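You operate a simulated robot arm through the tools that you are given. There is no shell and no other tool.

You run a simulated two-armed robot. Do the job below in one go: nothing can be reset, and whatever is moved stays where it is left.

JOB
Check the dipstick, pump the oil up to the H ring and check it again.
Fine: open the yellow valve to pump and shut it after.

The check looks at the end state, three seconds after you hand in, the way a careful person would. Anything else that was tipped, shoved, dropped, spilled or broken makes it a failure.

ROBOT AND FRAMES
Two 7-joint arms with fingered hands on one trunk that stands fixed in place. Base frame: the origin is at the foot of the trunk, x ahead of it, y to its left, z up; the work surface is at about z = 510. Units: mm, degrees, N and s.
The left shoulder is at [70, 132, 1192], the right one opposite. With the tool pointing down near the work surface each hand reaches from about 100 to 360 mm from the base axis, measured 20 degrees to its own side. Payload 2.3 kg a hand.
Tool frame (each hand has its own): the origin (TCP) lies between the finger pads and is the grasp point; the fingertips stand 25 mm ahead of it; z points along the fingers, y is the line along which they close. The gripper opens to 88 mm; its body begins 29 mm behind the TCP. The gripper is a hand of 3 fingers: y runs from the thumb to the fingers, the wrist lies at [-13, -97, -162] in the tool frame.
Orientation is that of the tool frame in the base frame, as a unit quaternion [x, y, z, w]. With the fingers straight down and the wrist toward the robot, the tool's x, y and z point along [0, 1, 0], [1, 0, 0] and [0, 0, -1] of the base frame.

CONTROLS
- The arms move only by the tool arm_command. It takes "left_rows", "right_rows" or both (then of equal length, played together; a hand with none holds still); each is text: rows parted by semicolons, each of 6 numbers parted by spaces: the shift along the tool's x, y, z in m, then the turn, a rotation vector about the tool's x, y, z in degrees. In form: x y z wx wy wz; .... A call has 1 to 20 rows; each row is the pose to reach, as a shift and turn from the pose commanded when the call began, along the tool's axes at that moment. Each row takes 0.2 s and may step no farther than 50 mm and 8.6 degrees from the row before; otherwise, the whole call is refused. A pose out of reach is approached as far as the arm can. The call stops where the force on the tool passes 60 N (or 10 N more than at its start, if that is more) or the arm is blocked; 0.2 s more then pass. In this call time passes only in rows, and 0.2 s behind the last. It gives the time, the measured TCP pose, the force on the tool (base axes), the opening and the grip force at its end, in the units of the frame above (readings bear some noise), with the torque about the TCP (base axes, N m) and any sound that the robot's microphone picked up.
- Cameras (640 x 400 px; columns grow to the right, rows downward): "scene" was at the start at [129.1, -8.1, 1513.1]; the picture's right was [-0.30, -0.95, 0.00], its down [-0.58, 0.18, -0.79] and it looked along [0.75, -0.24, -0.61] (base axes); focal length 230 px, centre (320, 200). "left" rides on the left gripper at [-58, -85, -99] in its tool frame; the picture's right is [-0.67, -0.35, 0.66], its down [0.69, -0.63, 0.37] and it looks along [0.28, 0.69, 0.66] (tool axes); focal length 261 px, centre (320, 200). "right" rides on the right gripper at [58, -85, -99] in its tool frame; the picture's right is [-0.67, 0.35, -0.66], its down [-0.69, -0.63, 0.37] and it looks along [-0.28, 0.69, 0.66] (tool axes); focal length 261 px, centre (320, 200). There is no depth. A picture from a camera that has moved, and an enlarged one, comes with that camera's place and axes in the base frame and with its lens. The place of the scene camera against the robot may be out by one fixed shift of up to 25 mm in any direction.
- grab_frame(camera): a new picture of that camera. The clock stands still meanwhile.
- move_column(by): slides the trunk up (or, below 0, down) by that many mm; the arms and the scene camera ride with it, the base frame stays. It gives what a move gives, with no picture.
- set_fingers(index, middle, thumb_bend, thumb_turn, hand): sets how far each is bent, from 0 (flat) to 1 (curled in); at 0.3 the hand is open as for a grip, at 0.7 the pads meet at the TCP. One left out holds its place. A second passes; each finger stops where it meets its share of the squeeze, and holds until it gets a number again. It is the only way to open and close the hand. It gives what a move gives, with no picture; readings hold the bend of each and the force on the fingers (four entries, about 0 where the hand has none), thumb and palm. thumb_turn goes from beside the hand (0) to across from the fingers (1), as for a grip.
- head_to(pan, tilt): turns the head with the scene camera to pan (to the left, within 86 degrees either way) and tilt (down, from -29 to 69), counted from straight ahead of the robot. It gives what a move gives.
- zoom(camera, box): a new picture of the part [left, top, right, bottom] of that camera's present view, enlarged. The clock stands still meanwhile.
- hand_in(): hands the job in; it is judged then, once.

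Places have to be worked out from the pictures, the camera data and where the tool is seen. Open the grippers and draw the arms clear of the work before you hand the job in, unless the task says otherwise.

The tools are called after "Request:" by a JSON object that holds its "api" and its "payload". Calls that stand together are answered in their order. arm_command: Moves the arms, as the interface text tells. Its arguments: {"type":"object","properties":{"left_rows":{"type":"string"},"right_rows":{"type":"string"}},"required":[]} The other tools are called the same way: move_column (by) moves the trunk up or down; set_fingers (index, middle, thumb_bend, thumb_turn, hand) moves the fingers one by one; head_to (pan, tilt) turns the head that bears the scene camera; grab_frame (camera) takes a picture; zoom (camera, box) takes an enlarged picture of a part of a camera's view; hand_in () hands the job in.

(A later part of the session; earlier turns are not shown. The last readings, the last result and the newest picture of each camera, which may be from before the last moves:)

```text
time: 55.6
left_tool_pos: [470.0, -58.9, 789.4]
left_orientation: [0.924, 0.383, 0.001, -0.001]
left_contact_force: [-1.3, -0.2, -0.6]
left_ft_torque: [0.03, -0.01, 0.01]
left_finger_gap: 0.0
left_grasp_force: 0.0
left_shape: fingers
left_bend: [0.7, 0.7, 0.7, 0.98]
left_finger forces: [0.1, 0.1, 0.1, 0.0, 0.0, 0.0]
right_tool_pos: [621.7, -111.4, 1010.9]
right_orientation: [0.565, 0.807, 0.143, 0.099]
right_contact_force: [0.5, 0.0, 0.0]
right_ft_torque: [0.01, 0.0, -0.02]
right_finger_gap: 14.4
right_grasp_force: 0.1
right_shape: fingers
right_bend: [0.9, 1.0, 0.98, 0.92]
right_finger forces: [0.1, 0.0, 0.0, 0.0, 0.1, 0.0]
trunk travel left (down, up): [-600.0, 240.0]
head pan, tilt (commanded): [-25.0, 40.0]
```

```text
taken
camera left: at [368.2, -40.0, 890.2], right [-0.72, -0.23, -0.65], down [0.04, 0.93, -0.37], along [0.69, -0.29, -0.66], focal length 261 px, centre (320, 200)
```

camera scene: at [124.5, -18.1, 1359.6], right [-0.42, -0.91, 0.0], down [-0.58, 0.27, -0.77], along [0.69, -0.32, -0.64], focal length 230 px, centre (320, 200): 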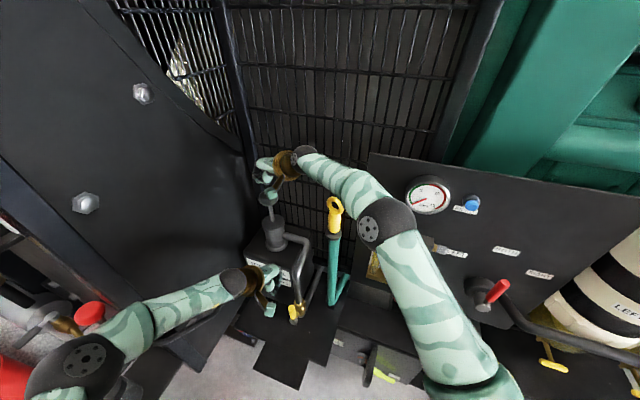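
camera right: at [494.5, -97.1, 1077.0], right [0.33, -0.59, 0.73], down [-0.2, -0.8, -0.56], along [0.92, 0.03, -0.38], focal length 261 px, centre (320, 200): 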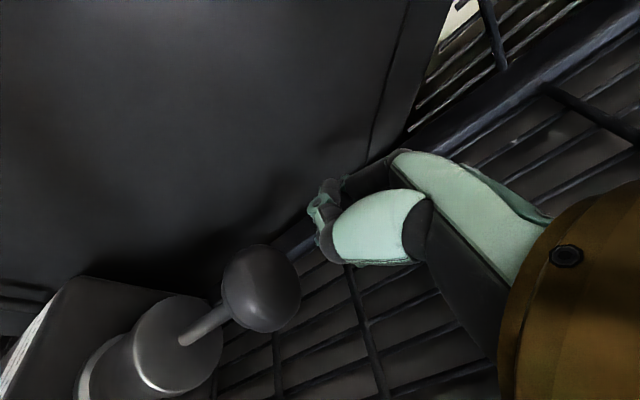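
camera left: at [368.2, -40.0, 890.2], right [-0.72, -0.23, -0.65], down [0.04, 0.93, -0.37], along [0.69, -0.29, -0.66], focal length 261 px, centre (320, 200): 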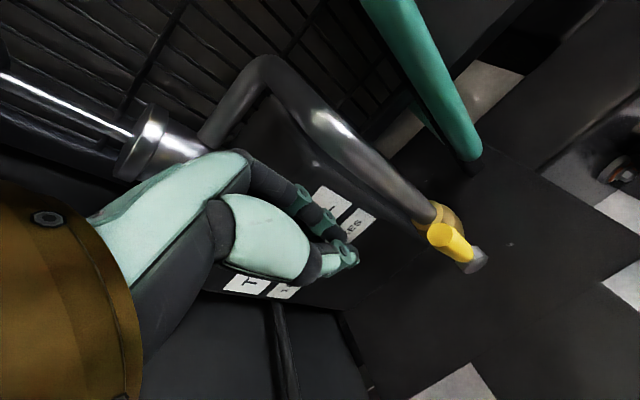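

The fist is right above the knob (knob centre ≈ (623, -114, 956)). I lower it straight down 30 mm and watch the force.

Request:
{"api": "arm_command", "payload": {"right_rows": "0.0005 -0.0017 0.0047 0 0 0; 0.001 -0.0034 0.0094 0 0 0; 0.001 -0.0051 0.0141 0 0 0; 0.001 -0.0068 0.0188 0 0 0; 0.001 -0.0086 0.0235 0 0 0; 0.001 -0.0103 0.0282 0 0 0"}}

Request:
{"api": "grab_frame", "payload": {"camera": "right"}}

Request:
{"api": "zoom", "payload": {"camera": "scene", "box": [220, 130, 340, 270]}}

```text
time: 57.0
left_tool_pos: [469.8, -59.4, 791.1]
left_orientation: [0.924, 0.383, 0.0, 0.001]
left_contact_force: [0.1, -0.3, 0.2]
left_ft_torque: [0.0, 0.02, 0.01]
left_finger_gap: 0.1
left_grasp_force: 0.0
left_shape: fingers
left_bend: [0.7, 0.7, 0.7, 0.98]
left_finger forces: [0.0, 0.0, 0.0, 0.0, 0.1, 0.0]
right_tool_pos: [621.7, -111.9, 980.7]
right_orientation: [0.565, 0.807, 0.142, 0.1]
right_contact_force: [-0.1, -0.7, -0.4]
right_ft_torque: [0.04, -0.01, 0.02]
right_finger_gap: 14.2
right_grasp_force: 0.1
right_shape: fingers
right_bend: [0.9, 1.0, 0.98, 0.92]
right_finger forces: [0.0, 0.0, 0.1, 0.0, 0.1, 0.1]
trunk travel left (down, up): [-600.0, 240.0]
head pan, tilt (commanded): [-25.0, 40.0]
```

```text
taken
camera right: at [493.0, -96.3, 1047.2], right [0.33, -0.59, 0.74], down [-0.2, -0.8, -0.56], along [0.92, 0.03, -0.38], focal length 261 px, centre (320, 200)
```

right: 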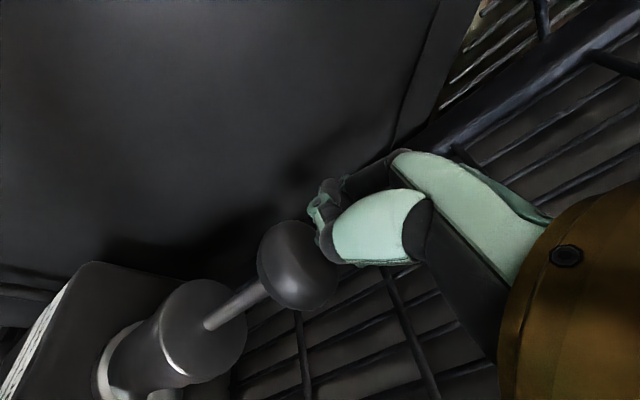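

```text
2.86 times, centred on (280, 200) of scene
camera zoom: at [124.0, -18.2, 1359.7], right [-0.42, -0.91, 0.0], down [-0.58, 0.27, -0.77], along [0.69, -0.32, -0.64], focal length 658 px, centre (434, 200)
```

zoom: 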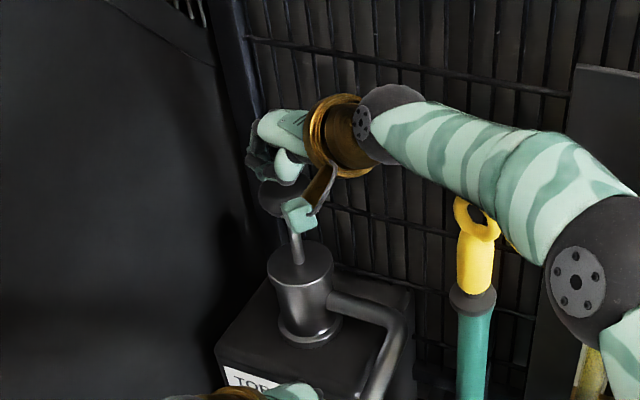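

No contact yet, but the forearm would come too near the dipstick ring on the way down. I raise the fist again and swing the hand 35° about the vertical so the forearm runs further left, away from the dipstick.

Request:
{"api": "arm_command", "payload": {"right_rows": "0 0.004 -0.011 0 0 0; 0 0.008 -0.022 0 0 0; 0 0.012 -0.0329 0 0 0; 0 0.012 -0.0329 0 -1.5 4.11; 0 0.012 -0.0329 0 -2.99 8.22; 0 0.012 -0.0329 0 -4.49 12.3; 0 0.012 -0.0329 0 -5.99 16.45; 0 0.012 -0.0329 0 -7.48 20.6; 0 0.012 -0.0329 0 -8.98 24.7; 0 0.012 -0.0329 0 -10.5 28.8; 0 0.012 -0.0329 0 -11.97 32.9"}}

Request:
{"api": "grab_frame", "payload": {"camera": "scene"}}

Request:
{"api": "grab_frame", "payload": {"camera": "right"}}

```text
time: 59.4
left_tool_pos: [468.9, -59.4, 790.0]
left_orientation: [0.924, 0.383, 0.001, 0.0]
left_contact_force: [-0.5, 0.5, 0.3]
left_ft_torque: [0.04, 0.03, -0.01]
left_finger_gap: 0.0
left_grasp_force: 0.0
left_shape: fingers
left_bend: [0.7, 0.7, 0.7, 0.98]
left_finger forces: [0.1, 0.0, 0.0, 0.0, 0.0, 0.1]
right_tool_pos: [620.7, -111.5, 1016.9]
right_orientation: [0.782, 0.599, 0.105, 0.138]
right_contact_force: [-0.6, 0.0, -0.6]
right_ft_torque: [0.0, 0.02, 0.02]
right_finger_gap: 14.4
right_grasp_force: 0.0
right_shape: fingers
right_bend: [0.9, 1.0, 0.98, 0.92]
right_finger forces: [0.0, 0.0, 0.0, 0.0, 0.1, 0.0]
trunk travel left (down, up): [-600.0, 240.0]
head pan, tilt (commanded): [-25.0, 40.0]
```

```text
taken
camera scene: at [124.1, -17.8, 1359.7], right [-0.42, -0.91, 0.0], down [-0.58, 0.27, -0.77], along [0.69, -0.32, -0.64], focal length 230 px, centre (320, 200)
```

scene: 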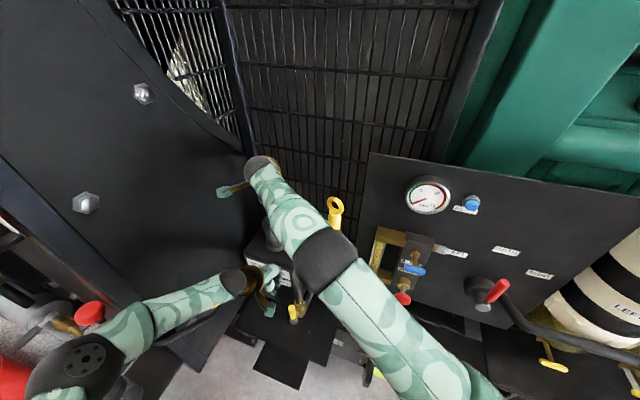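

```text
taken
camera right: at [524.9, -25.6, 1082.4], right [-0.07, -0.67, 0.74], down [-0.63, -0.54, -0.56], along [0.77, -0.5, -0.38], focal length 261 px, centre (320, 200)
```

right: 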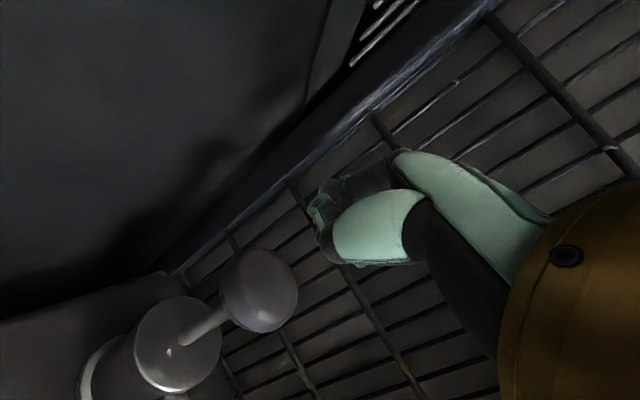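

The forearm now runs well left of the dipstick, and the knob centre is at (620, -113, 957), directly below the fist. I lower 40 mm, the last part slowly, looking for contact.

Request:
{"api": "arm_command", "payload": {"right_rows": "0 -0.0034 0.0094 0 0 0; 0 -0.0068 0.0188 0 0 0; 0 -0.0103 0.0282 0 0 0; 0 -0.0116 0.032 0 0 0; 0 -0.0126 0.0347 0 0 0; 0 -0.0137 0.0376 0 0 0; 0 -0.0147 0.0404 0 0 0; 0 -0.0157 0.0432 0 0 0"}}

Request:
{"api": "grab_frame", "payload": {"camera": "right"}}

```text
time: 61.2
left_tool_pos: [468.3, -60.2, 790.7]
left_orientation: [0.924, 0.383, 0.0, 0.0]
left_contact_force: [0.2, -0.1, 0.1]
left_ft_torque: [0.0, -0.03, -0.01]
left_finger_gap: 0.1
left_grasp_force: 0.1
left_shape: fingers
left_bend: [0.7, 0.7, 0.7, 0.98]
left_finger forces: [0.0, 0.1, 0.0, 0.0, 0.1, 0.0]
right_tool_pos: [621.5, -111.1, 972.9]
right_orientation: [0.781, 0.599, 0.105, 0.139]
right_contact_force: [0.3, -0.8, 2.8]
right_ft_torque: [-0.01, -0.04, 0.0]
right_finger_gap: 14.3
right_grasp_force: 0.0
right_shape: fingers
right_bend: [0.91, 1.0, 0.98, 0.92]
right_finger forces: [0.0, 0.0, 0.0, 0.1, 0.1, 0.0]
trunk travel left (down, up): [-600.0, 240.0]
head pan, tilt (commanded): [-25.0, 40.0]
```

```text
taken
camera right: at [524.4, -26.6, 1037.0], right [-0.07, -0.67, 0.73], down [-0.63, -0.54, -0.56], along [0.78, -0.5, -0.38], focal length 261 px, centre (320, 200)
```

right: 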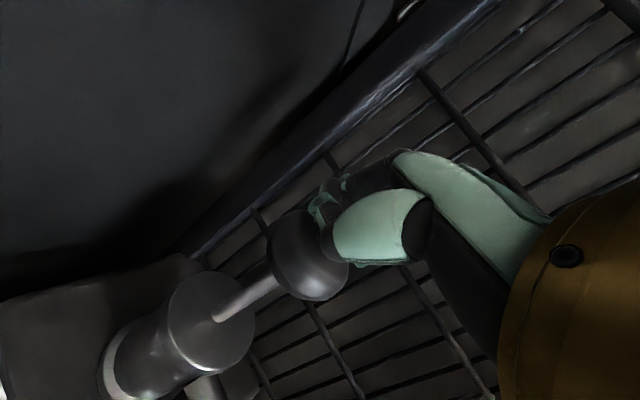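

A first touch of about 3 N at TCP z ≈ 973. I press 15 mm further, slowly, to feel the plunger.

Request:
{"api": "arm_command", "payload": {"right_rows": "0 -0.001 0.0028 0 0 0; 0 -0.002 0.0056 0 0 0; 0 -0.0031 0.0085 0 0 0; 0 -0.0041 0.0113 0 0 0; 0 -0.0051 0.0141 0 0 0"}}

Request:
{"api": "grab_frame", "payload": {"camera": "right"}}

```text
time: 62.4
left_tool_pos: [468.6, -59.6, 791.3]
left_orientation: [0.924, 0.383, 0.0, 0.0]
left_contact_force: [-0.5, -0.9, 0.1]
left_ft_torque: [-0.02, 0.0, -0.03]
left_finger_gap: 0.0
left_grasp_force: 0.0
left_shape: fingers
left_bend: [0.7, 0.7, 0.7, 0.98]
left_finger forces: [0.1, 0.0, 0.0, 0.1, 0.1, 0.1]
right_tool_pos: [619.9, -111.4, 956.4]
right_orientation: [0.781, 0.6, 0.107, 0.138]
right_contact_force: [1.2, -0.9, 5.8]
right_ft_torque: [0.03, -0.09, -0.07]
right_finger_gap: 13.8
right_grasp_force: 0.0
right_shape: fingers
right_bend: [0.92, 1.0, 0.98, 0.92]
right_finger forces: [0.0, 0.0, 0.0, 0.1, 0.0, 0.1]
trunk travel left (down, up): [-600.0, 240.0]
head pan, tilt (commanded): [-25.0, 40.0]
```

```text
taken
camera right: at [523.7, -26.3, 1022.1], right [-0.07, -0.67, 0.73], down [-0.63, -0.54, -0.56], along [0.78, -0.5, -0.38], focal length 261 px, centre (320, 200)
```

right: 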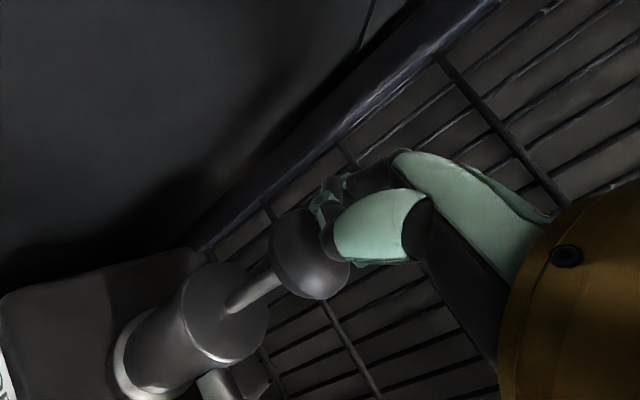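

The plunger goes down with the fist at about 6 N. I press on another 25 mm.

Request:
{"api": "arm_command", "payload": {"right_rows": "0 -0.0017 0.0047 0 0 0; 0 -0.0034 0.0094 0 0 0; 0 -0.0051 0.0141 0 0 0; 0 -0.0068 0.0188 0 0 0; 0 -0.0086 0.0235 0 0 0"}}

Request:
{"api": "grab_frame", "payload": {"camera": "right"}}

Request:
{"api": "grab_frame", "payload": {"camera": "scene"}}

```text
time: 63.6
left_tool_pos: [467.9, -59.3, 790.9]
left_orientation: [0.924, 0.383, 0.001, 0.001]
left_contact_force: [-0.5, -0.2, 0.4]
left_ft_torque: [0.0, 0.05, 0.0]
left_finger_gap: 0.2
left_grasp_force: 0.0
left_shape: fingers
left_bend: [0.7, 0.7, 0.7, 0.98]
left_finger forces: [0.0, 0.1, 0.0, 0.0, 0.0, 0.1]
right_tool_pos: [618.9, -111.2, 933.0]
right_orientation: [0.781, 0.599, 0.107, 0.138]
right_contact_force: [2.1, -1.3, 11.1]
right_ft_torque: [0.05, -0.16, -0.02]
right_finger_gap: 13.6
right_grasp_force: 0.0
right_shape: fingers
right_bend: [0.92, 1.0, 0.98, 0.92]
right_finger forces: [0.0, 0.0, 0.0, 0.1, 0.0, 0.0]
trunk travel left (down, up): [-600.0, 240.0]
head pan, tilt (commanded): [-25.0, 40.0]
```

```text
taken
camera right: at [522.6, -26.1, 997.6], right [-0.08, -0.67, 0.74], down [-0.63, -0.54, -0.56], along [0.78, -0.5, -0.38], focal length 261 px, centre (320, 200)
```

right: 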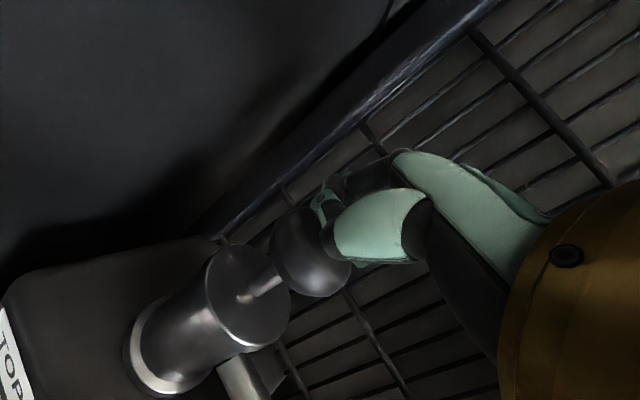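

```text
taken
camera scene: at [121.3, -18.0, 1360.0], right [-0.42, -0.91, 0.0], down [-0.58, 0.27, -0.77], along [0.7, -0.32, -0.64], focal length 230 px, centre (320, 200)
```

scene: 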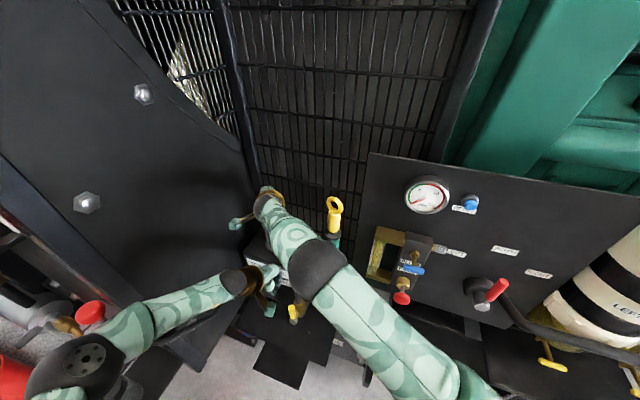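

The plunger is down about 40 mm at 11 N, a spring return it seems. I press on to the bottom, in small steps.

Request:
{"api": "arm_command", "payload": {"right_rows": "0 -0.0014 0.0038 0 0 0; 0 -0.0027 0.0075 0 0 0; 0 -0.0041 0.0113 0 0 0; 0 -0.0055 0.015 0 0 0; 0 -0.0068 0.0188 0 0 0"}}

Request:
{"api": "grab_frame", "payload": {"camera": "right"}}

```text
time: 64.8
left_tool_pos: [468.0, -59.1, 791.7]
left_orientation: [0.924, 0.383, 0.001, 0.001]
left_contact_force: [0.3, -0.5, 0.3]
left_ft_torque: [-0.04, 0.01, 0.02]
left_finger_gap: 0.0
left_grasp_force: 0.0
left_shape: fingers
left_bend: [0.7, 0.7, 0.7, 0.98]
left_finger forces: [0.1, 0.0, 0.1, 0.0, 0.1, 0.0]
right_tool_pos: [619.2, -111.3, 913.5]
right_orientation: [0.781, 0.599, 0.107, 0.139]
right_contact_force: [4.0, -1.5, 16.1]
right_ft_torque: [0.07, -0.17, -0.04]
right_finger_gap: 13.6
right_grasp_force: 13.3
right_shape: fingers
right_bend: [0.92, 1.0, 0.98, 0.92]
right_finger forces: [26.2, 0.0, 0.0, 0.0, 0.0, 0.0]
trunk travel left (down, up): [-600.0, 240.0]
head pan, tilt (commanded): [-25.0, 40.0]
```

```text
taken
camera right: at [522.2, -26.0, 978.3], right [-0.08, -0.67, 0.74], down [-0.63, -0.54, -0.56], along [0.78, -0.5, -0.38], focal length 261 px, centre (320, 200)
```

right: 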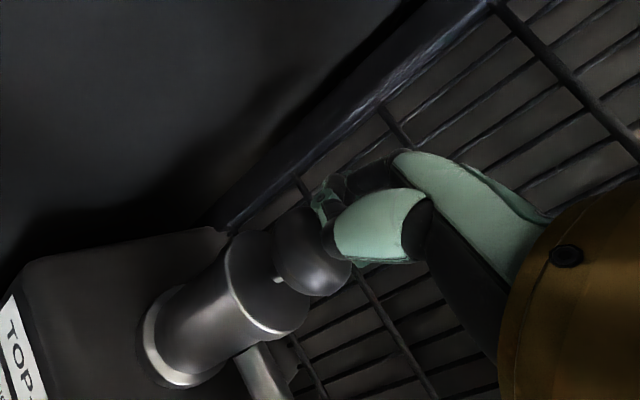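

Now 16 N with a few millimetres of rod still showing. I press the last 10 mm to the end stop.

Request:
{"api": "arm_command", "payload": {"right_rows": "0 -0.001 0.0028 0 0 0; 0 -0.002 0.0056 0 0 0; 0 -0.0031 0.0085 0 0 0; 0 -0.0038 0.0103 0 0 0"}}

Request:
{"api": "grab_frame", "payload": {"camera": "right"}}

```text
time: 65.8
left_tool_pos: [466.6, -59.2, 793.0]
left_orientation: [0.924, 0.383, 0.002, 0.001]
left_contact_force: [0.3, 0.4, 1.1]
left_ft_torque: [-0.02, 0.0, -0.01]
left_finger_gap: 0.0
left_grasp_force: 0.2
left_shape: fingers
left_bend: [0.7, 0.7, 0.7, 0.98]
left_finger forces: [0.1, 0.1, 0.0, 0.0, 0.0, 0.0]
right_tool_pos: [617.6, -111.7, 904.1]
right_orientation: [0.781, 0.599, 0.109, 0.141]
right_contact_force: [5.2, -2.4, 25.4]
right_ft_torque: [0.06, -0.3, -0.05]
right_finger_gap: 13.2
right_grasp_force: 18.1
right_shape: fingers
right_bend: [0.93, 1.0, 0.98, 0.92]
right_finger forces: [37.0, 0.0, 0.0, 0.1, 0.0, 0.0]
trunk travel left (down, up): [-600.0, 240.0]
head pan, tilt (commanded): [-25.0, 40.0]
```

```text
taken
camera right: at [521.0, -26.0, 969.3], right [-0.08, -0.67, 0.73], down [-0.62, -0.54, -0.56], along [0.78, -0.5, -0.38], focal length 261 px, centre (320, 200)
```

right: 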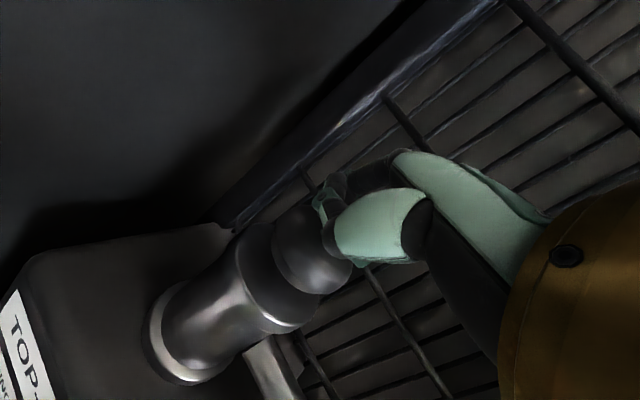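

Force jumped to 25 N with the rod hidden: bottom reached, stroke 1 done. I raise the fist about 78 mm to let the knob spring back.

Request:
{"api": "arm_command", "payload": {"right_rows": "0 0.0034 -0.0094 0 0 0; 0 0.0068 -0.0188 0 0 0; 0 0.0103 -0.0282 0 0 0; 0 0.0137 -0.0376 0 0 0; 0 0.0171 -0.047 0 0 0; 0 0.0205 -0.0564 0 0 0; 0 0.0239 -0.0658 0 0 0; 0 0.0267 -0.0733 0 0 0"}}

Request:
{"api": "grab_frame", "payload": {"camera": "right"}}

Request:
{"api": "grab_frame", "payload": {"camera": "scene"}}

Request:
{"api": "grab_frame", "payload": {"camera": "left"}}

```text
time: 67.6
left_tool_pos: [469.5, -58.5, 791.1]
left_orientation: [0.924, 0.383, 0.0, 0.0]
left_contact_force: [-1.0, 0.0, 0.5]
left_ft_torque: [0.01, 0.01, 0.0]
left_finger_gap: 0.2
left_grasp_force: 0.1
left_shape: fingers
left_bend: [0.7, 0.7, 0.7, 0.98]
left_finger forces: [0.0, 0.0, 0.1, 0.1, 0.0, 0.0]
right_tool_pos: [621.0, -111.7, 977.5]
right_orientation: [0.781, 0.599, 0.106, 0.139]
right_contact_force: [-0.3, 0.7, 0.2]
right_ft_torque: [-0.03, -0.02, 0.02]
right_finger_gap: 14.0
right_grasp_force: 0.0
right_shape: fingers
right_bend: [0.92, 1.0, 0.97, 0.92]
right_finger forces: [0.0, 0.1, 0.0, 0.0, 0.0, 0.0]
trunk travel left (down, up): [-600.0, 240.0]
head pan, tilt (commanded): [-25.0, 40.0]
```

```text
taken
camera right: at [524.7, -25.9, 1043.1], right [-0.07, -0.67, 0.73], down [-0.63, -0.54, -0.56], along [0.77, -0.5, -0.38], focal length 261 px, centre (320, 200)
```

right: 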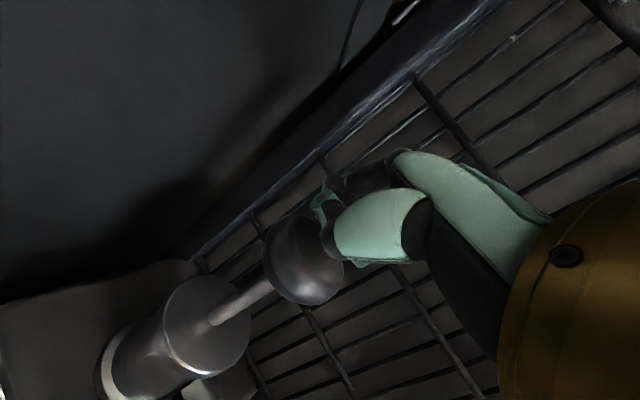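

```text
taken
camera scene: at [123.8, -18.1, 1359.6], right [-0.42, -0.91, 0.0], down [-0.58, 0.27, -0.77], along [0.69, -0.32, -0.64], focal length 230 px, centre (320, 200)
```

scene: 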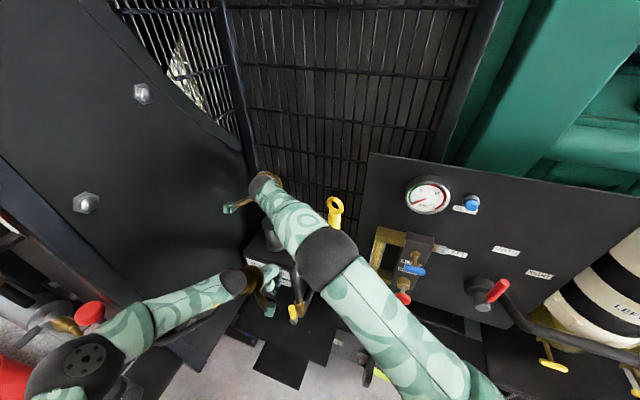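

```text
taken
camera left: at [367.8, -40.0, 890.3], right [-0.72, -0.23, -0.66], down [0.04, 0.93, -0.37], along [0.69, -0.29, -0.66], focal length 261 px, centre (320, 200)
```

left: 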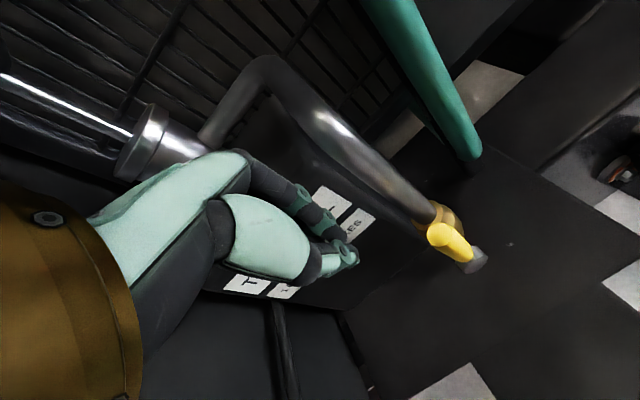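

The knob sprung fully back. I do stroke 2 the same way: down to the same bottom point, a short hold, and back up.

Request:
{"api": "arm_command", "payload": {"right_rows": "0 -0.0027 0.0073 0 0 0; 0 -0.0053 0.0147 0 0 0; 0 -0.008 0.022 0 0 0; 0 -0.0107 0.0293 0 0 0; 0 -0.0133 0.0366 0 0 0; 0 -0.016 0.044 0 0 0; 0 -0.0187 0.0513 0 0 0; 0 -0.0213 0.0586 0 0 0; 0 -0.024 0.066 0 0 0; 0 -0.0267 0.0733 0 0 0; 0 -0.0267 0.0733 0 0 0"}}

Request:
{"api": "grab_frame", "payload": {"camera": "right"}}

Request:
{"api": "arm_command", "payload": {"right_rows": "0 0.0034 -0.0094 0 0 0; 0 0.0068 -0.0188 0 0 0; 0 0.0103 -0.0282 0 0 0; 0 0.0137 -0.0376 0 0 0; 0 0.0171 -0.047 0 0 0; 0 0.0205 -0.0564 0 0 0; 0 0.0239 -0.0658 0 0 0; 0 0.0267 -0.0733 0 0 0"}}

Request:
{"api": "grab_frame", "payload": {"camera": "right"}}

```text
time: 70.0
left_tool_pos: [466.8, -58.7, 791.6]
left_orientation: [0.924, 0.383, 0.002, 0.002]
left_contact_force: [-0.2, -0.3, -0.6]
left_ft_torque: [0.0, -0.01, 0.02]
left_finger_gap: 0.1
left_grasp_force: 0.1
left_shape: fingers
left_bend: [0.7, 0.7, 0.7, 0.98]
left_finger forces: [0.0, 0.0, 0.1, 0.0, 0.0, 0.0]
right_tool_pos: [618.3, -111.2, 905.6]
right_orientation: [0.78, 0.6, 0.109, 0.14]
right_contact_force: [8.0, -0.8, 25.7]
right_ft_torque: [0.08, -0.32, -0.04]
right_finger_gap: 13.2
right_grasp_force: 18.3
right_shape: fingers
right_bend: [0.93, 1.0, 0.98, 0.92]
right_finger forces: [37.1, 0.0, 0.0, 0.1, 0.1, 0.1]
trunk travel left (down, up): [-600.0, 240.0]
head pan, tilt (commanded): [-25.0, 40.0]
```

```text
taken
camera right: at [521.1, -25.6, 969.2], right [-0.08, -0.67, 0.73], down [-0.62, -0.54, -0.56], along [0.78, -0.5, -0.38], focal length 261 px, centre (320, 200)
```

right: 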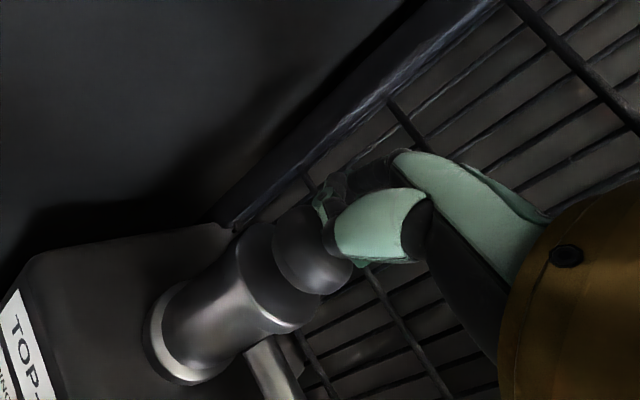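

```text
time: 71.8
left_tool_pos: [468.8, -60.3, 789.9]
left_orientation: [0.923, 0.384, 0.0, 0.0]
left_contact_force: [0.3, 0.1, -1.4]
left_ft_torque: [-0.01, -0.03, -0.01]
left_finger_gap: 0.1
left_grasp_force: 0.1
left_shape: fingers
left_bend: [0.7, 0.7, 0.7, 0.98]
left_finger forces: [0.1, 0.0, 0.0, 0.0, 0.0, 0.1]
right_tool_pos: [621.0, -111.0, 977.8]
right_orientation: [0.781, 0.599, 0.106, 0.138]
right_contact_force: [-0.9, 0.0, 0.9]
right_ft_torque: [-0.03, -0.02, 0.02]
right_finger_gap: 14.3
right_grasp_force: 0.0
right_shape: fingers
right_bend: [0.92, 1.0, 0.97, 0.92]
right_finger forces: [0.0, 0.0, 0.1, 0.0, 0.0, 0.1]
trunk travel left (down, up): [-600.0, 240.0]
head pan, tilt (commanded): [-25.0, 40.0]
```

```text
taken
camera right: at [524.7, -25.9, 1043.4], right [-0.07, -0.67, 0.74], down [-0.63, -0.54, -0.56], along [0.77, -0.5, -0.38], focal length 261 px, centre (320, 200)
```

right: 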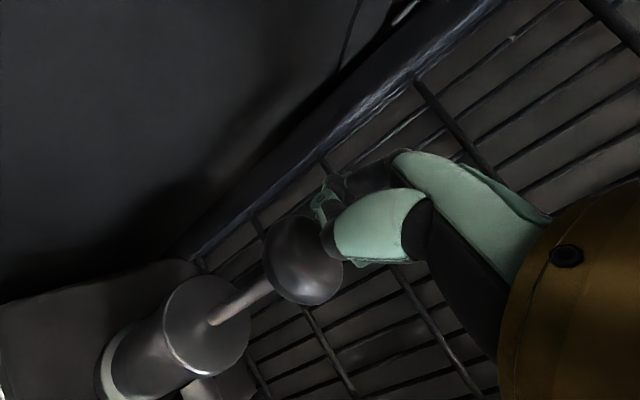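

Stroke 2 was full (25 N at the bottom, knob back up). I make stroke 3 the same way.

Request:
{"api": "arm_command", "payload": {"right_rows": "0 -0.0027 0.0073 0 0 0; 0 -0.0053 0.0147 0 0 0; 0 -0.008 0.022 0 0 0; 0 -0.0107 0.0293 0 0 0; 0 -0.0133 0.0366 0 0 0; 0 -0.016 0.044 0 0 0; 0 -0.0187 0.0513 0 0 0; 0 -0.0213 0.0586 0 0 0; 0 -0.024 0.066 0 0 0; 0 -0.0267 0.0733 0 0 0; 0 -0.0267 0.0733 0 0 0"}}

Request:
{"api": "grab_frame", "payload": {"camera": "right"}}

Request:
{"api": "arm_command", "payload": {"right_rows": "0 0.0034 -0.0094 0 0 0; 0 0.0068 -0.0188 0 0 0; 0 0.0103 -0.0282 0 0 0; 0 0.0137 -0.0376 0 0 0; 0 0.0171 -0.047 0 0 0; 0 0.0205 -0.0564 0 0 0; 0 0.0239 -0.0658 0 0 0; 0 0.0267 -0.0733 0 0 0"}}

Request:
{"api": "grab_frame", "payload": {"camera": "right"}}

Request:
{"api": "grab_frame", "payload": {"camera": "left"}}

```text
time: 74.2
left_tool_pos: [467.0, -58.5, 793.2]
left_orientation: [0.924, 0.382, 0.001, 0.001]
left_contact_force: [0.4, -0.2, -0.4]
left_ft_torque: [-0.04, 0.01, 0.01]
left_finger_gap: 0.0
left_grasp_force: 0.1
left_shape: fingers
left_bend: [0.7, 0.7, 0.7, 0.98]
left_finger forces: [0.1, 0.0, 0.0, 0.0, 0.0, 0.1]
right_tool_pos: [618.4, -109.2, 904.8]
right_orientation: [0.781, 0.599, 0.109, 0.141]
right_contact_force: [8.2, -2.4, 26.2]
right_ft_torque: [0.08, -0.32, -0.01]
right_finger_gap: 13.8
right_grasp_force: 18.4
right_shape: fingers
right_bend: [0.93, 1.0, 0.98, 0.92]
right_finger forces: [36.7, 0.0, 0.0, 0.0, 0.0, 0.0]
trunk travel left (down, up): [-600.0, 240.0]
head pan, tilt (commanded): [-25.0, 40.0]
```

```text
taken
camera right: at [521.4, -25.5, 969.3], right [-0.08, -0.67, 0.73], down [-0.62, -0.54, -0.56], along [0.78, -0.5, -0.38], focal length 261 px, centre (320, 200)
```

right: 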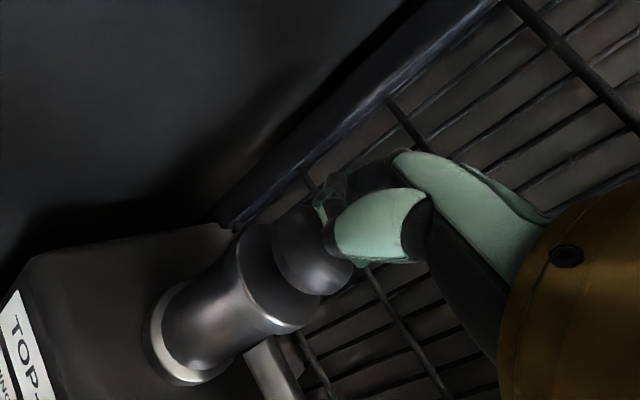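

```text
time: 76.0
left_tool_pos: [470.0, -60.4, 790.5]
left_orientation: [0.924, 0.383, -0.001, 0.0]
left_contact_force: [-0.1, 1.2, 0.0]
left_ft_torque: [0.0, 0.03, 0.02]
left_finger_gap: 0.2
left_grasp_force: 0.1
left_shape: fingers
left_bend: [0.7, 0.7, 0.7, 0.98]
left_finger forces: [0.0, 0.0, 0.0, 0.1, 0.1, 0.0]
right_tool_pos: [619.4, -112.1, 978.2]
right_orientation: [0.781, 0.6, 0.106, 0.138]
right_contact_force: [-0.1, -0.6, -0.6]
right_ft_torque: [-0.02, 0.03, 0.0]
right_finger_gap: 14.3
right_grasp_force: 0.0
right_shape: fingers
right_bend: [0.92, 1.0, 0.97, 0.92]
right_finger forces: [0.0, 0.1, 0.0, 0.0, 0.1, 0.0]
trunk travel left (down, up): [-600.0, 240.0]
head pan, tilt (commanded): [-25.0, 40.0]
```

```text
taken
camera right: at [524.3, -26.3, 1043.2], right [-0.07, -0.67, 0.74], down [-0.63, -0.54, -0.56], along [0.77, -0.5, -0.38], focal length 261 px, centre (320, 200)
```

right: 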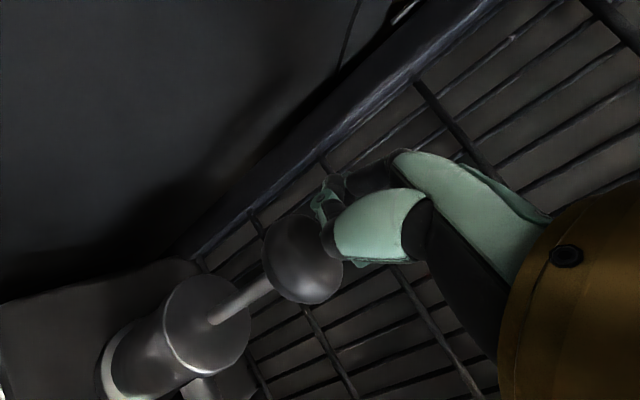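

```text
taken
camera left: at [367.8, -40.0, 890.3], right [-0.72, -0.23, -0.66], down [0.04, 0.93, -0.37], along [0.69, -0.29, -0.66], focal length 261 px, centre (320, 200)
```

left: 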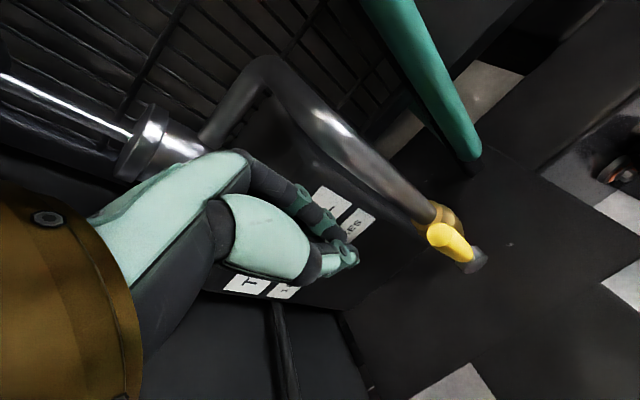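

Three full strokes done and the valve lever still upright. I make the fourth and last stroke, which should bring the oil one ring up to H.

Request:
{"api": "arm_command", "payload": {"right_rows": "0 -0.0027 0.0073 0 0 0; 0 -0.0053 0.0147 0 0 0; 0 -0.008 0.022 0 0 0; 0 -0.0107 0.0293 0 0 0; 0 -0.0133 0.0366 0 0 0; 0 -0.016 0.044 0 0 0; 0 -0.0187 0.0513 0 0 0; 0 -0.0213 0.0586 0 0 0; 0 -0.024 0.066 0 0 0; 0 -0.0267 0.0733 0 0 0; 0 -0.0267 0.0733 0 0 0"}}

Request:
{"api": "arm_command", "payload": {"right_rows": "0 0.0034 -0.0094 0 0 0; 0 0.0068 -0.0188 0 0 0; 0 0.0103 -0.0282 0 0 0; 0 0.0137 -0.0376 0 0 0; 0 0.0171 -0.047 0 0 0; 0 0.0205 -0.0564 0 0 0; 0 0.0239 -0.0658 0 0 0; 0 0.0267 -0.0733 0 0 0; 0 0.0301 -0.0827 0 0 0; 0 0.0335 -0.0921 0 0 0; 0 0.037 -0.1015 0 0 0"}}

Request:
{"api": "grab_frame", "payload": {"camera": "right"}}

Request:
{"api": "grab_frame", "payload": {"camera": "scene"}}

```text
time: 78.4
left_tool_pos: [466.8, -58.6, 792.2]
left_orientation: [0.924, 0.383, 0.002, 0.001]
left_contact_force: [0.0, -0.3, -0.1]
left_ft_torque: [0.01, -0.01, 0.0]
left_finger_gap: 0.1
left_grasp_force: 0.1
left_shape: fingers
left_bend: [0.7, 0.7, 0.7, 0.98]
left_finger forces: [0.1, 0.0, 0.0, 0.0, 0.0, 0.0]
right_tool_pos: [617.7, -111.3, 904.8]
right_orientation: [0.78, 0.599, 0.11, 0.141]
right_contact_force: [8.6, -2.5, 26.3]
right_ft_torque: [0.1, -0.36, -0.04]
right_finger_gap: 13.7
right_grasp_force: 19.0
right_shape: fingers
right_bend: [0.93, 1.0, 0.98, 0.92]
right_finger forces: [37.9, 0.1, 0.1, 0.0, 0.0, 0.0]
trunk travel left (down, up): [-600.0, 240.0]
head pan, tilt (commanded): [-25.0, 40.0]
```

```text
time: 80.8
left_tool_pos: [468.4, -59.1, 790.4]
left_orientation: [0.924, 0.383, 0.0, 0.001]
left_contact_force: [-0.2, -0.8, -1.0]
left_ft_torque: [0.02, 0.01, 0.02]
left_finger_gap: 0.0
left_grasp_force: 0.1
left_shape: fingers
left_bend: [0.7, 0.7, 0.7, 0.98]
left_finger forces: [0.1, 0.0, 0.1, 0.0, 0.1, 0.0]
right_tool_pos: [621.6, -110.7, 1009.1]
right_orientation: [0.781, 0.6, 0.106, 0.138]
right_contact_force: [-0.5, -0.7, 0.6]
right_ft_torque: [0.01, -0.04, 0.0]
right_finger_gap: 14.1
right_grasp_force: 0.1
right_shape: fingers
right_bend: [0.92, 1.0, 0.97, 0.92]
right_finger forces: [0.0, 0.0, 0.0, 0.1, 0.1, 0.1]
trunk travel left (down, up): [-600.0, 240.0]
head pan, tilt (commanded): [-25.0, 40.0]
```

```text
taken
camera right: at [524.7, -25.8, 1073.8], right [-0.07, -0.67, 0.73], down [-0.63, -0.54, -0.56], along [0.77, -0.5, -0.38], focal length 261 px, centre (320, 200)
```

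right: 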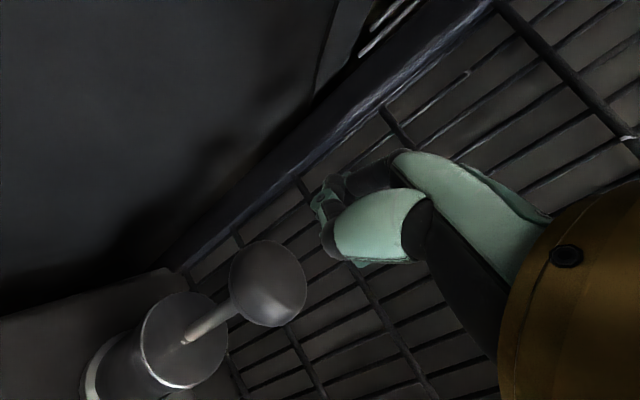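

```text
taken
camera scene: at [123.7, -18.1, 1359.7], right [-0.42, -0.91, 0.0], down [-0.58, 0.27, -0.77], along [0.69, -0.32, -0.64], focal length 230 px, centre (320, 200)
```

scene: 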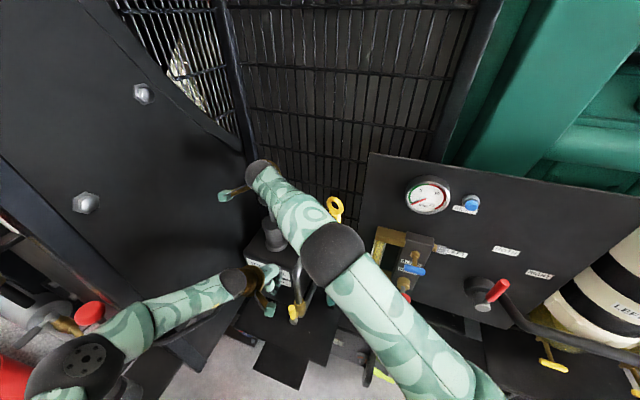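

Four full strokes are done. Now I bring the right hand back: first up, back and level, then over the dipstick.

Request:
{"api": "arm_command", "payload": {"right_rows": "-0.0064 -0.0052 -0.0116 2 0 0; -0.0129 -0.0103 -0.0231 4 0 0; -0.0193 -0.0155 -0.0347 6 0 0; -0.0257 -0.0206 -0.0462 8 0 0; -0.0322 -0.0258 -0.0578 10 0 0; -0.0386 -0.0309 -0.0694 12 0 0; -0.045 -0.0361 -0.0809 14 0 0; -0.0514 -0.0412 -0.0925 16 0 0; -0.0579 -0.0464 -0.104 18 0 0; -0.0643 -0.0515 -0.1156 20 0 0"}}

Request:
{"api": "grab_frame", "payload": {"camera": "scene"}}

```text
time: 83.0
left_tool_pos: [469.4, -58.5, 789.8]
left_orientation: [0.924, 0.382, 0.0, 0.0]
left_contact_force: [0.9, -0.3, -0.4]
left_ft_torque: [0.03, -0.01, -0.01]
left_finger_gap: 0.0
left_grasp_force: 0.1
left_shape: fingers
left_bend: [0.7, 0.7, 0.7, 0.98]
left_finger forces: [0.0, 0.1, 0.0, 0.0, 0.0, 0.0]
right_tool_pos: [518.6, -151.2, 1099.6]
right_orientation: [0.794, 0.608, 0.0, 0.0]
right_contact_force: [-0.5, -0.1, 0.2]
right_ft_torque: [-0.02, -0.01, 0.01]
right_finger_gap: 14.4
right_grasp_force: 0.0
right_shape: fingers
right_bend: [0.92, 1.0, 0.97, 0.92]
right_finger forces: [0.1, 0.0, 0.0, 0.1, 0.1, 0.0]
trunk travel left (down, up): [-600.0, 240.0]
head pan, tilt (commanded): [-25.0, 40.0]
```

```text
taken
camera scene: at [123.5, -18.3, 1359.7], right [-0.42, -0.91, 0.0], down [-0.58, 0.27, -0.77], along [0.69, -0.32, -0.64], focal length 230 px, centre (320, 200)
```

scene: 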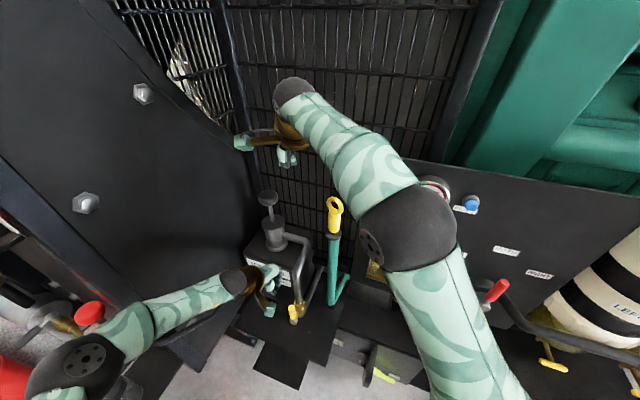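

The knob is back up and nothing else moved. I carry the right hand over to above the dipstick, turning it back to the 45° heading.

Request:
{"api": "arm_command", "payload": {"right_rows": "-0.0093 -0.0049 -0.008 0 0 3; -0.0186 -0.0097 -0.016 0 0 6; -0.0278 -0.0146 -0.024 0 0 9; -0.0371 -0.0194 -0.032 0 0 12; -0.0464 -0.0243 -0.04 0 0 15; -0.0557 -0.0292 -0.048 0 0 18; -0.065 -0.034 -0.056 0 0 21; -0.0742 -0.0389 -0.064 0 0 24; -0.0835 -0.0437 -0.072 0 0 27; -0.0928 -0.0486 -0.08 0 0 30"}}

Request:
{"api": "set_fingers", "payload": {"hand": "right", "index": 0.3, "middle": 0.3, "thumb_bend": 0.3, "thumb_turn": 1.0}}

Request:
{"api": "grab_frame", "payload": {"camera": "right"}}

Request:
{"api": "grab_frame", "payload": {"camera": "scene"}}

```text
time: 85.2
left_tool_pos: [469.0, -59.1, 791.5]
left_orientation: [0.924, 0.383, -0.001, 0.0]
left_contact_force: [0.5, -0.8, 0.2]
left_ft_torque: [0.01, 0.0, -0.01]
left_finger_gap: 0.0
left_grasp_force: 0.1
left_shape: fingers
left_bend: [0.7, 0.7, 0.7, 0.98]
left_finger forces: [0.0, 0.0, 0.1, 0.1, 0.0, 0.1]
right_tool_pos: [447.4, -228.1, 1178.9]
right_orientation: [0.924, 0.383, 0.0, 0.0]
right_contact_force: [-0.3, 0.1, 0.1]
right_ft_torque: [0.01, 0.0, 0.02]
right_finger_gap: 14.4
right_grasp_force: 0.0
right_shape: fingers
right_bend: [0.92, 1.0, 0.97, 0.92]
right_finger forces: [0.0, 0.0, 0.0, 0.0, 0.0, 0.0]
trunk travel left (down, up): [-600.0, 240.0]
head pan, tilt (commanded): [-25.0, 40.0]
```

```text
time: 86.2
left_tool_pos: [468.5, -59.7, 788.9]
left_orientation: [0.924, 0.383, 0.0, 0.0]
left_contact_force: [-0.1, -1.0, 0.4]
left_ft_torque: [0.0, -0.03, -0.01]
left_finger_gap: 0.1
left_grasp_force: 0.0
left_shape: fingers
left_bend: [0.7, 0.7, 0.7, 0.98]
left_finger forces: [0.1, 0.0, 0.0, 0.0, 0.1, 0.1]
right_tool_pos: [449.4, -227.0, 1179.8]
right_orientation: [0.924, 0.383, 0.0, 0.001]
right_contact_force: [0.7, 0.2, -0.1]
right_ft_torque: [0.0, -0.01, -0.01]
right_finger_gap: 84.4
right_grasp_force: 0.1
right_shape: fingers
right_bend: [0.3, 0.3, 0.3, 0.98]
right_finger forces: [0.1, 0.1, 0.0, 0.1, 0.0, 0.1]
trunk travel left (down, up): [-600.0, 240.0]
head pan, tilt (commanded): [-25.0, 40.0]
```

```text
taken
camera right: at [428.1, -126.7, 1279.6], right [-0.23, -0.72, 0.66], down [-0.93, -0.04, -0.37], along [0.29, -0.69, -0.66], focal length 261 px, centre (320, 200)
```

right: 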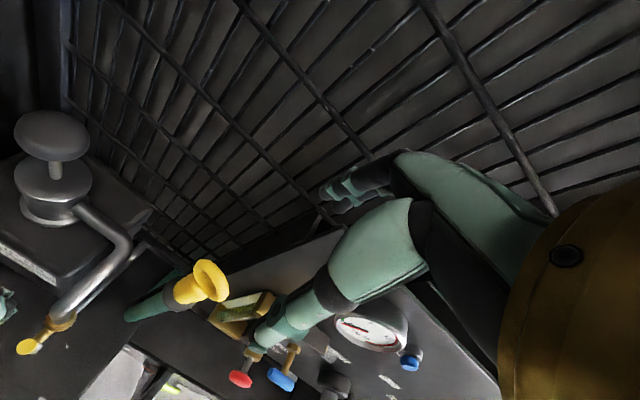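

```text
taken
camera scene: at [123.8, -18.1, 1359.7], right [-0.42, -0.91, 0.0], down [-0.58, 0.27, -0.77], along [0.69, -0.32, -0.64], focal length 230 px, centre (320, 200)
```

scene: 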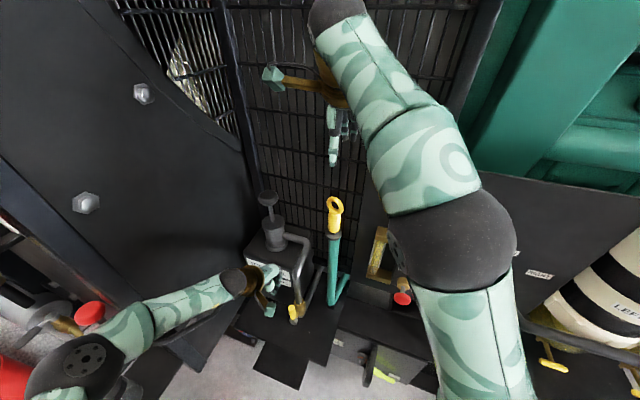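

Next I shut the valve. With the trunk still high I move the left hand to the other side of the upright lever (in the air, above its tip).

Request:
{"api": "arm_command", "payload": {"left_rows": "-0.0096 -0.001 0 0 0 0; -0.0192 -0.002 0 0 0 0; -0.0288 -0.003 0 0 0 0; -0.0384 -0.0038 0 0 0 0; -0.048 -0.0048 0 0 0 0; -0.0575 -0.0057 0 0 0 0; -0.067 -0.0067 0 0 0 0; -0.0767 -0.0076 0 0 0 0"}}

Request:
{"api": "grab_frame", "payload": {"camera": "left"}}

Request:
{"api": "zoom", "payload": {"camera": "scene", "box": [220, 230, 360, 330]}}

```text
time: 88.0
left_tool_pos: [408.2, -109.1, 789.4]
left_orientation: [0.924, 0.383, 0.0, 0.0]
left_contact_force: [0.4, 0.0, -0.6]
left_ft_torque: [0.04, -0.02, -0.03]
left_finger_gap: 0.0
left_grasp_force: 0.0
left_shape: fingers
left_bend: [0.7, 0.7, 0.7, 0.98]
left_finger forces: [0.0, 0.1, 0.1, 0.0, 0.0, 0.0]
right_tool_pos: [448.7, -227.0, 1180.2]
right_orientation: [0.924, 0.383, -0.001, 0.0]
right_contact_force: [-0.5, 0.2, -0.1]
right_ft_torque: [0.02, 0.01, 0.02]
right_finger_gap: 84.3
right_grasp_force: 0.1
right_shape: fingers
right_bend: [0.3, 0.3, 0.3, 0.98]
right_finger forces: [0.0, 0.0, 0.0, 0.1, 0.0, 0.0]
trunk travel left (down, up): [-600.0, 240.0]
head pan, tilt (commanded): [-25.0, 40.0]
```

```text
taken
camera left: at [308.2, -89.2, 890.1], right [-0.72, -0.23, -0.66], down [0.04, 0.93, -0.37], along [0.69, -0.29, -0.66], focal length 261 px, centre (320, 200)
```

left: 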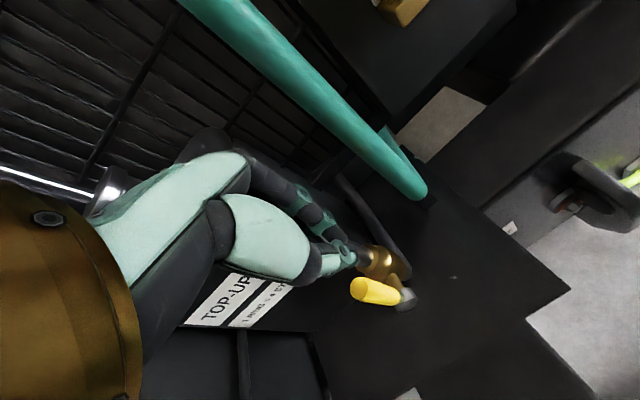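

```text
4.00 times, centred on (290, 280) of scene
camera zoom: at [123.6, -18.4, 1359.7], right [-0.42, -0.91, 0.0], down [-0.58, 0.27, -0.77], along [0.69, -0.32, -0.64], focal length 922 px, centre (440, -120)
```

zoom: 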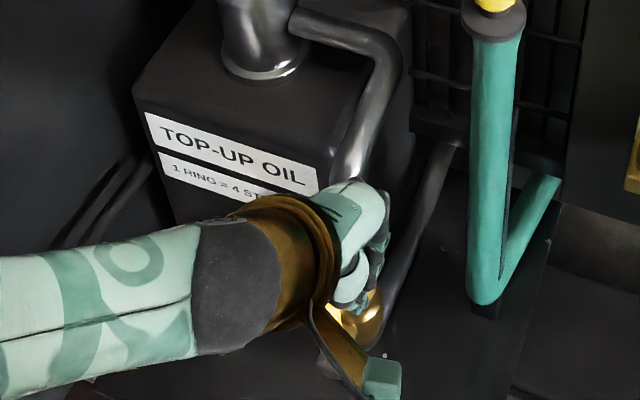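

The lever tip is at about (432, -93, 698), as expected. I shift the left hand 14 mm further to its far side for clearance, then lower the trunk 95 mm.

Request:
{"api": "arm_command", "payload": {"left_rows": "-0.007 0 0 0 0 0; -0.014 0 0 0 0 0"}}

Request:
{"api": "move_column", "payload": {"by": -60}}

Request:
{"api": "grab_frame", "payload": {"camera": "left"}}

Request:
{"api": "grab_frame", "payload": {"camera": "right"}}

```text
time: 88.6
left_tool_pos: [399.5, -117.9, 790.0]
left_orientation: [0.924, 0.383, -0.001, 0.0]
left_contact_force: [0.3, 0.0, -0.2]
left_ft_torque: [0.0, -0.01, 0.01]
left_finger_gap: 0.3
left_grasp_force: 0.1
left_shape: fingers
left_bend: [0.7, 0.7, 0.7, 0.98]
left_finger forces: [0.0, 0.1, 0.0, 0.0, 0.0, 0.0]
right_tool_pos: [448.0, -226.9, 1179.4]
right_orientation: [0.924, 0.383, 0.001, 0.0]
right_contact_force: [0.7, -0.1, -0.1]
right_ft_torque: [0.02, -0.01, -0.01]
right_finger_gap: 84.3
right_grasp_force: 0.1
right_shape: fingers
right_bend: [0.3, 0.3, 0.3, 0.98]
right_finger forces: [0.0, 0.0, 0.0, 0.0, 0.1, 0.0]
trunk travel left (down, up): [-600.0, 240.0]
head pan, tilt (commanded): [-25.0, 40.0]
```

```text
time: 89.6
left_tool_pos: [399.3, -118.4, 730.8]
left_orientation: [0.924, 0.383, 0.0, 0.0]
left_contact_force: [-0.8, -0.7, -0.2]
left_ft_torque: [-0.01, -0.02, 0.0]
left_finger_gap: 0.0
left_grasp_force: 0.1
left_shape: fingers
left_bend: [0.7, 0.7, 0.7, 0.98]
left_finger forces: [0.1, 0.0, 0.1, 0.1, 0.0, 0.0]
right_tool_pos: [449.1, -227.9, 1118.8]
right_orientation: [0.924, 0.383, 0.0, 0.0]
right_contact_force: [-0.1, -0.5, -0.2]
right_ft_torque: [0.0, -0.01, -0.04]
right_finger_gap: 83.9
right_grasp_force: 0.0
right_shape: fingers
right_bend: [0.3, 0.3, 0.3, 0.98]
right_finger forces: [0.0, 0.1, 0.0, 0.0, 0.0, 0.0]
trunk travel left (down, up): [-540.0, 300.0]
head pan, tilt (commanded): [-25.0, 40.0]
```

```text
taken
camera left: at [298.4, -98.7, 830.2], right [-0.72, -0.23, -0.66], down [0.04, 0.93, -0.37], along [0.69, -0.29, -0.66], focal length 261 px, centre (320, 200)
```

left: 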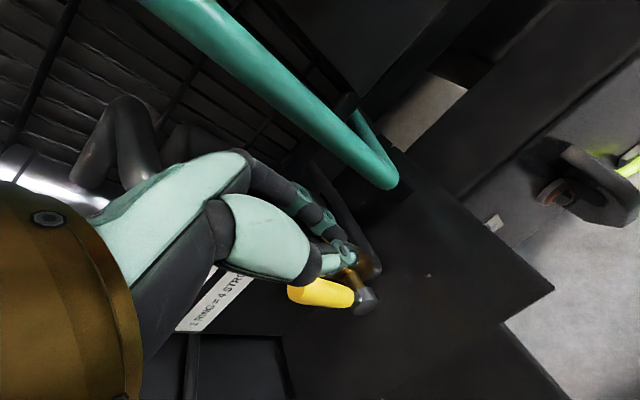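

```text
taken
camera right: at [427.9, -126.8, 1219.7], right [-0.23, -0.72, 0.66], down [-0.93, -0.04, -0.37], along [0.29, -0.69, -0.66], focal length 261 px, centre (320, 200)
```

right: 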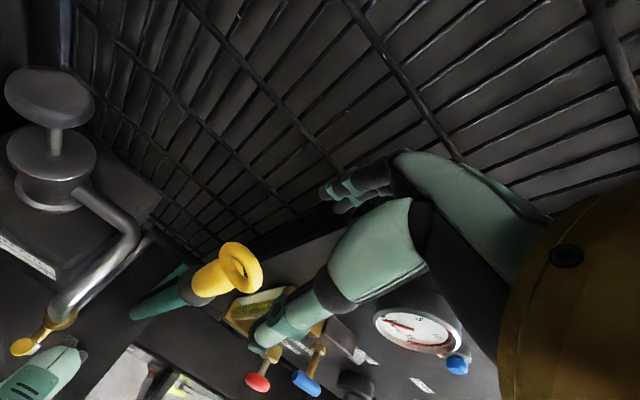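

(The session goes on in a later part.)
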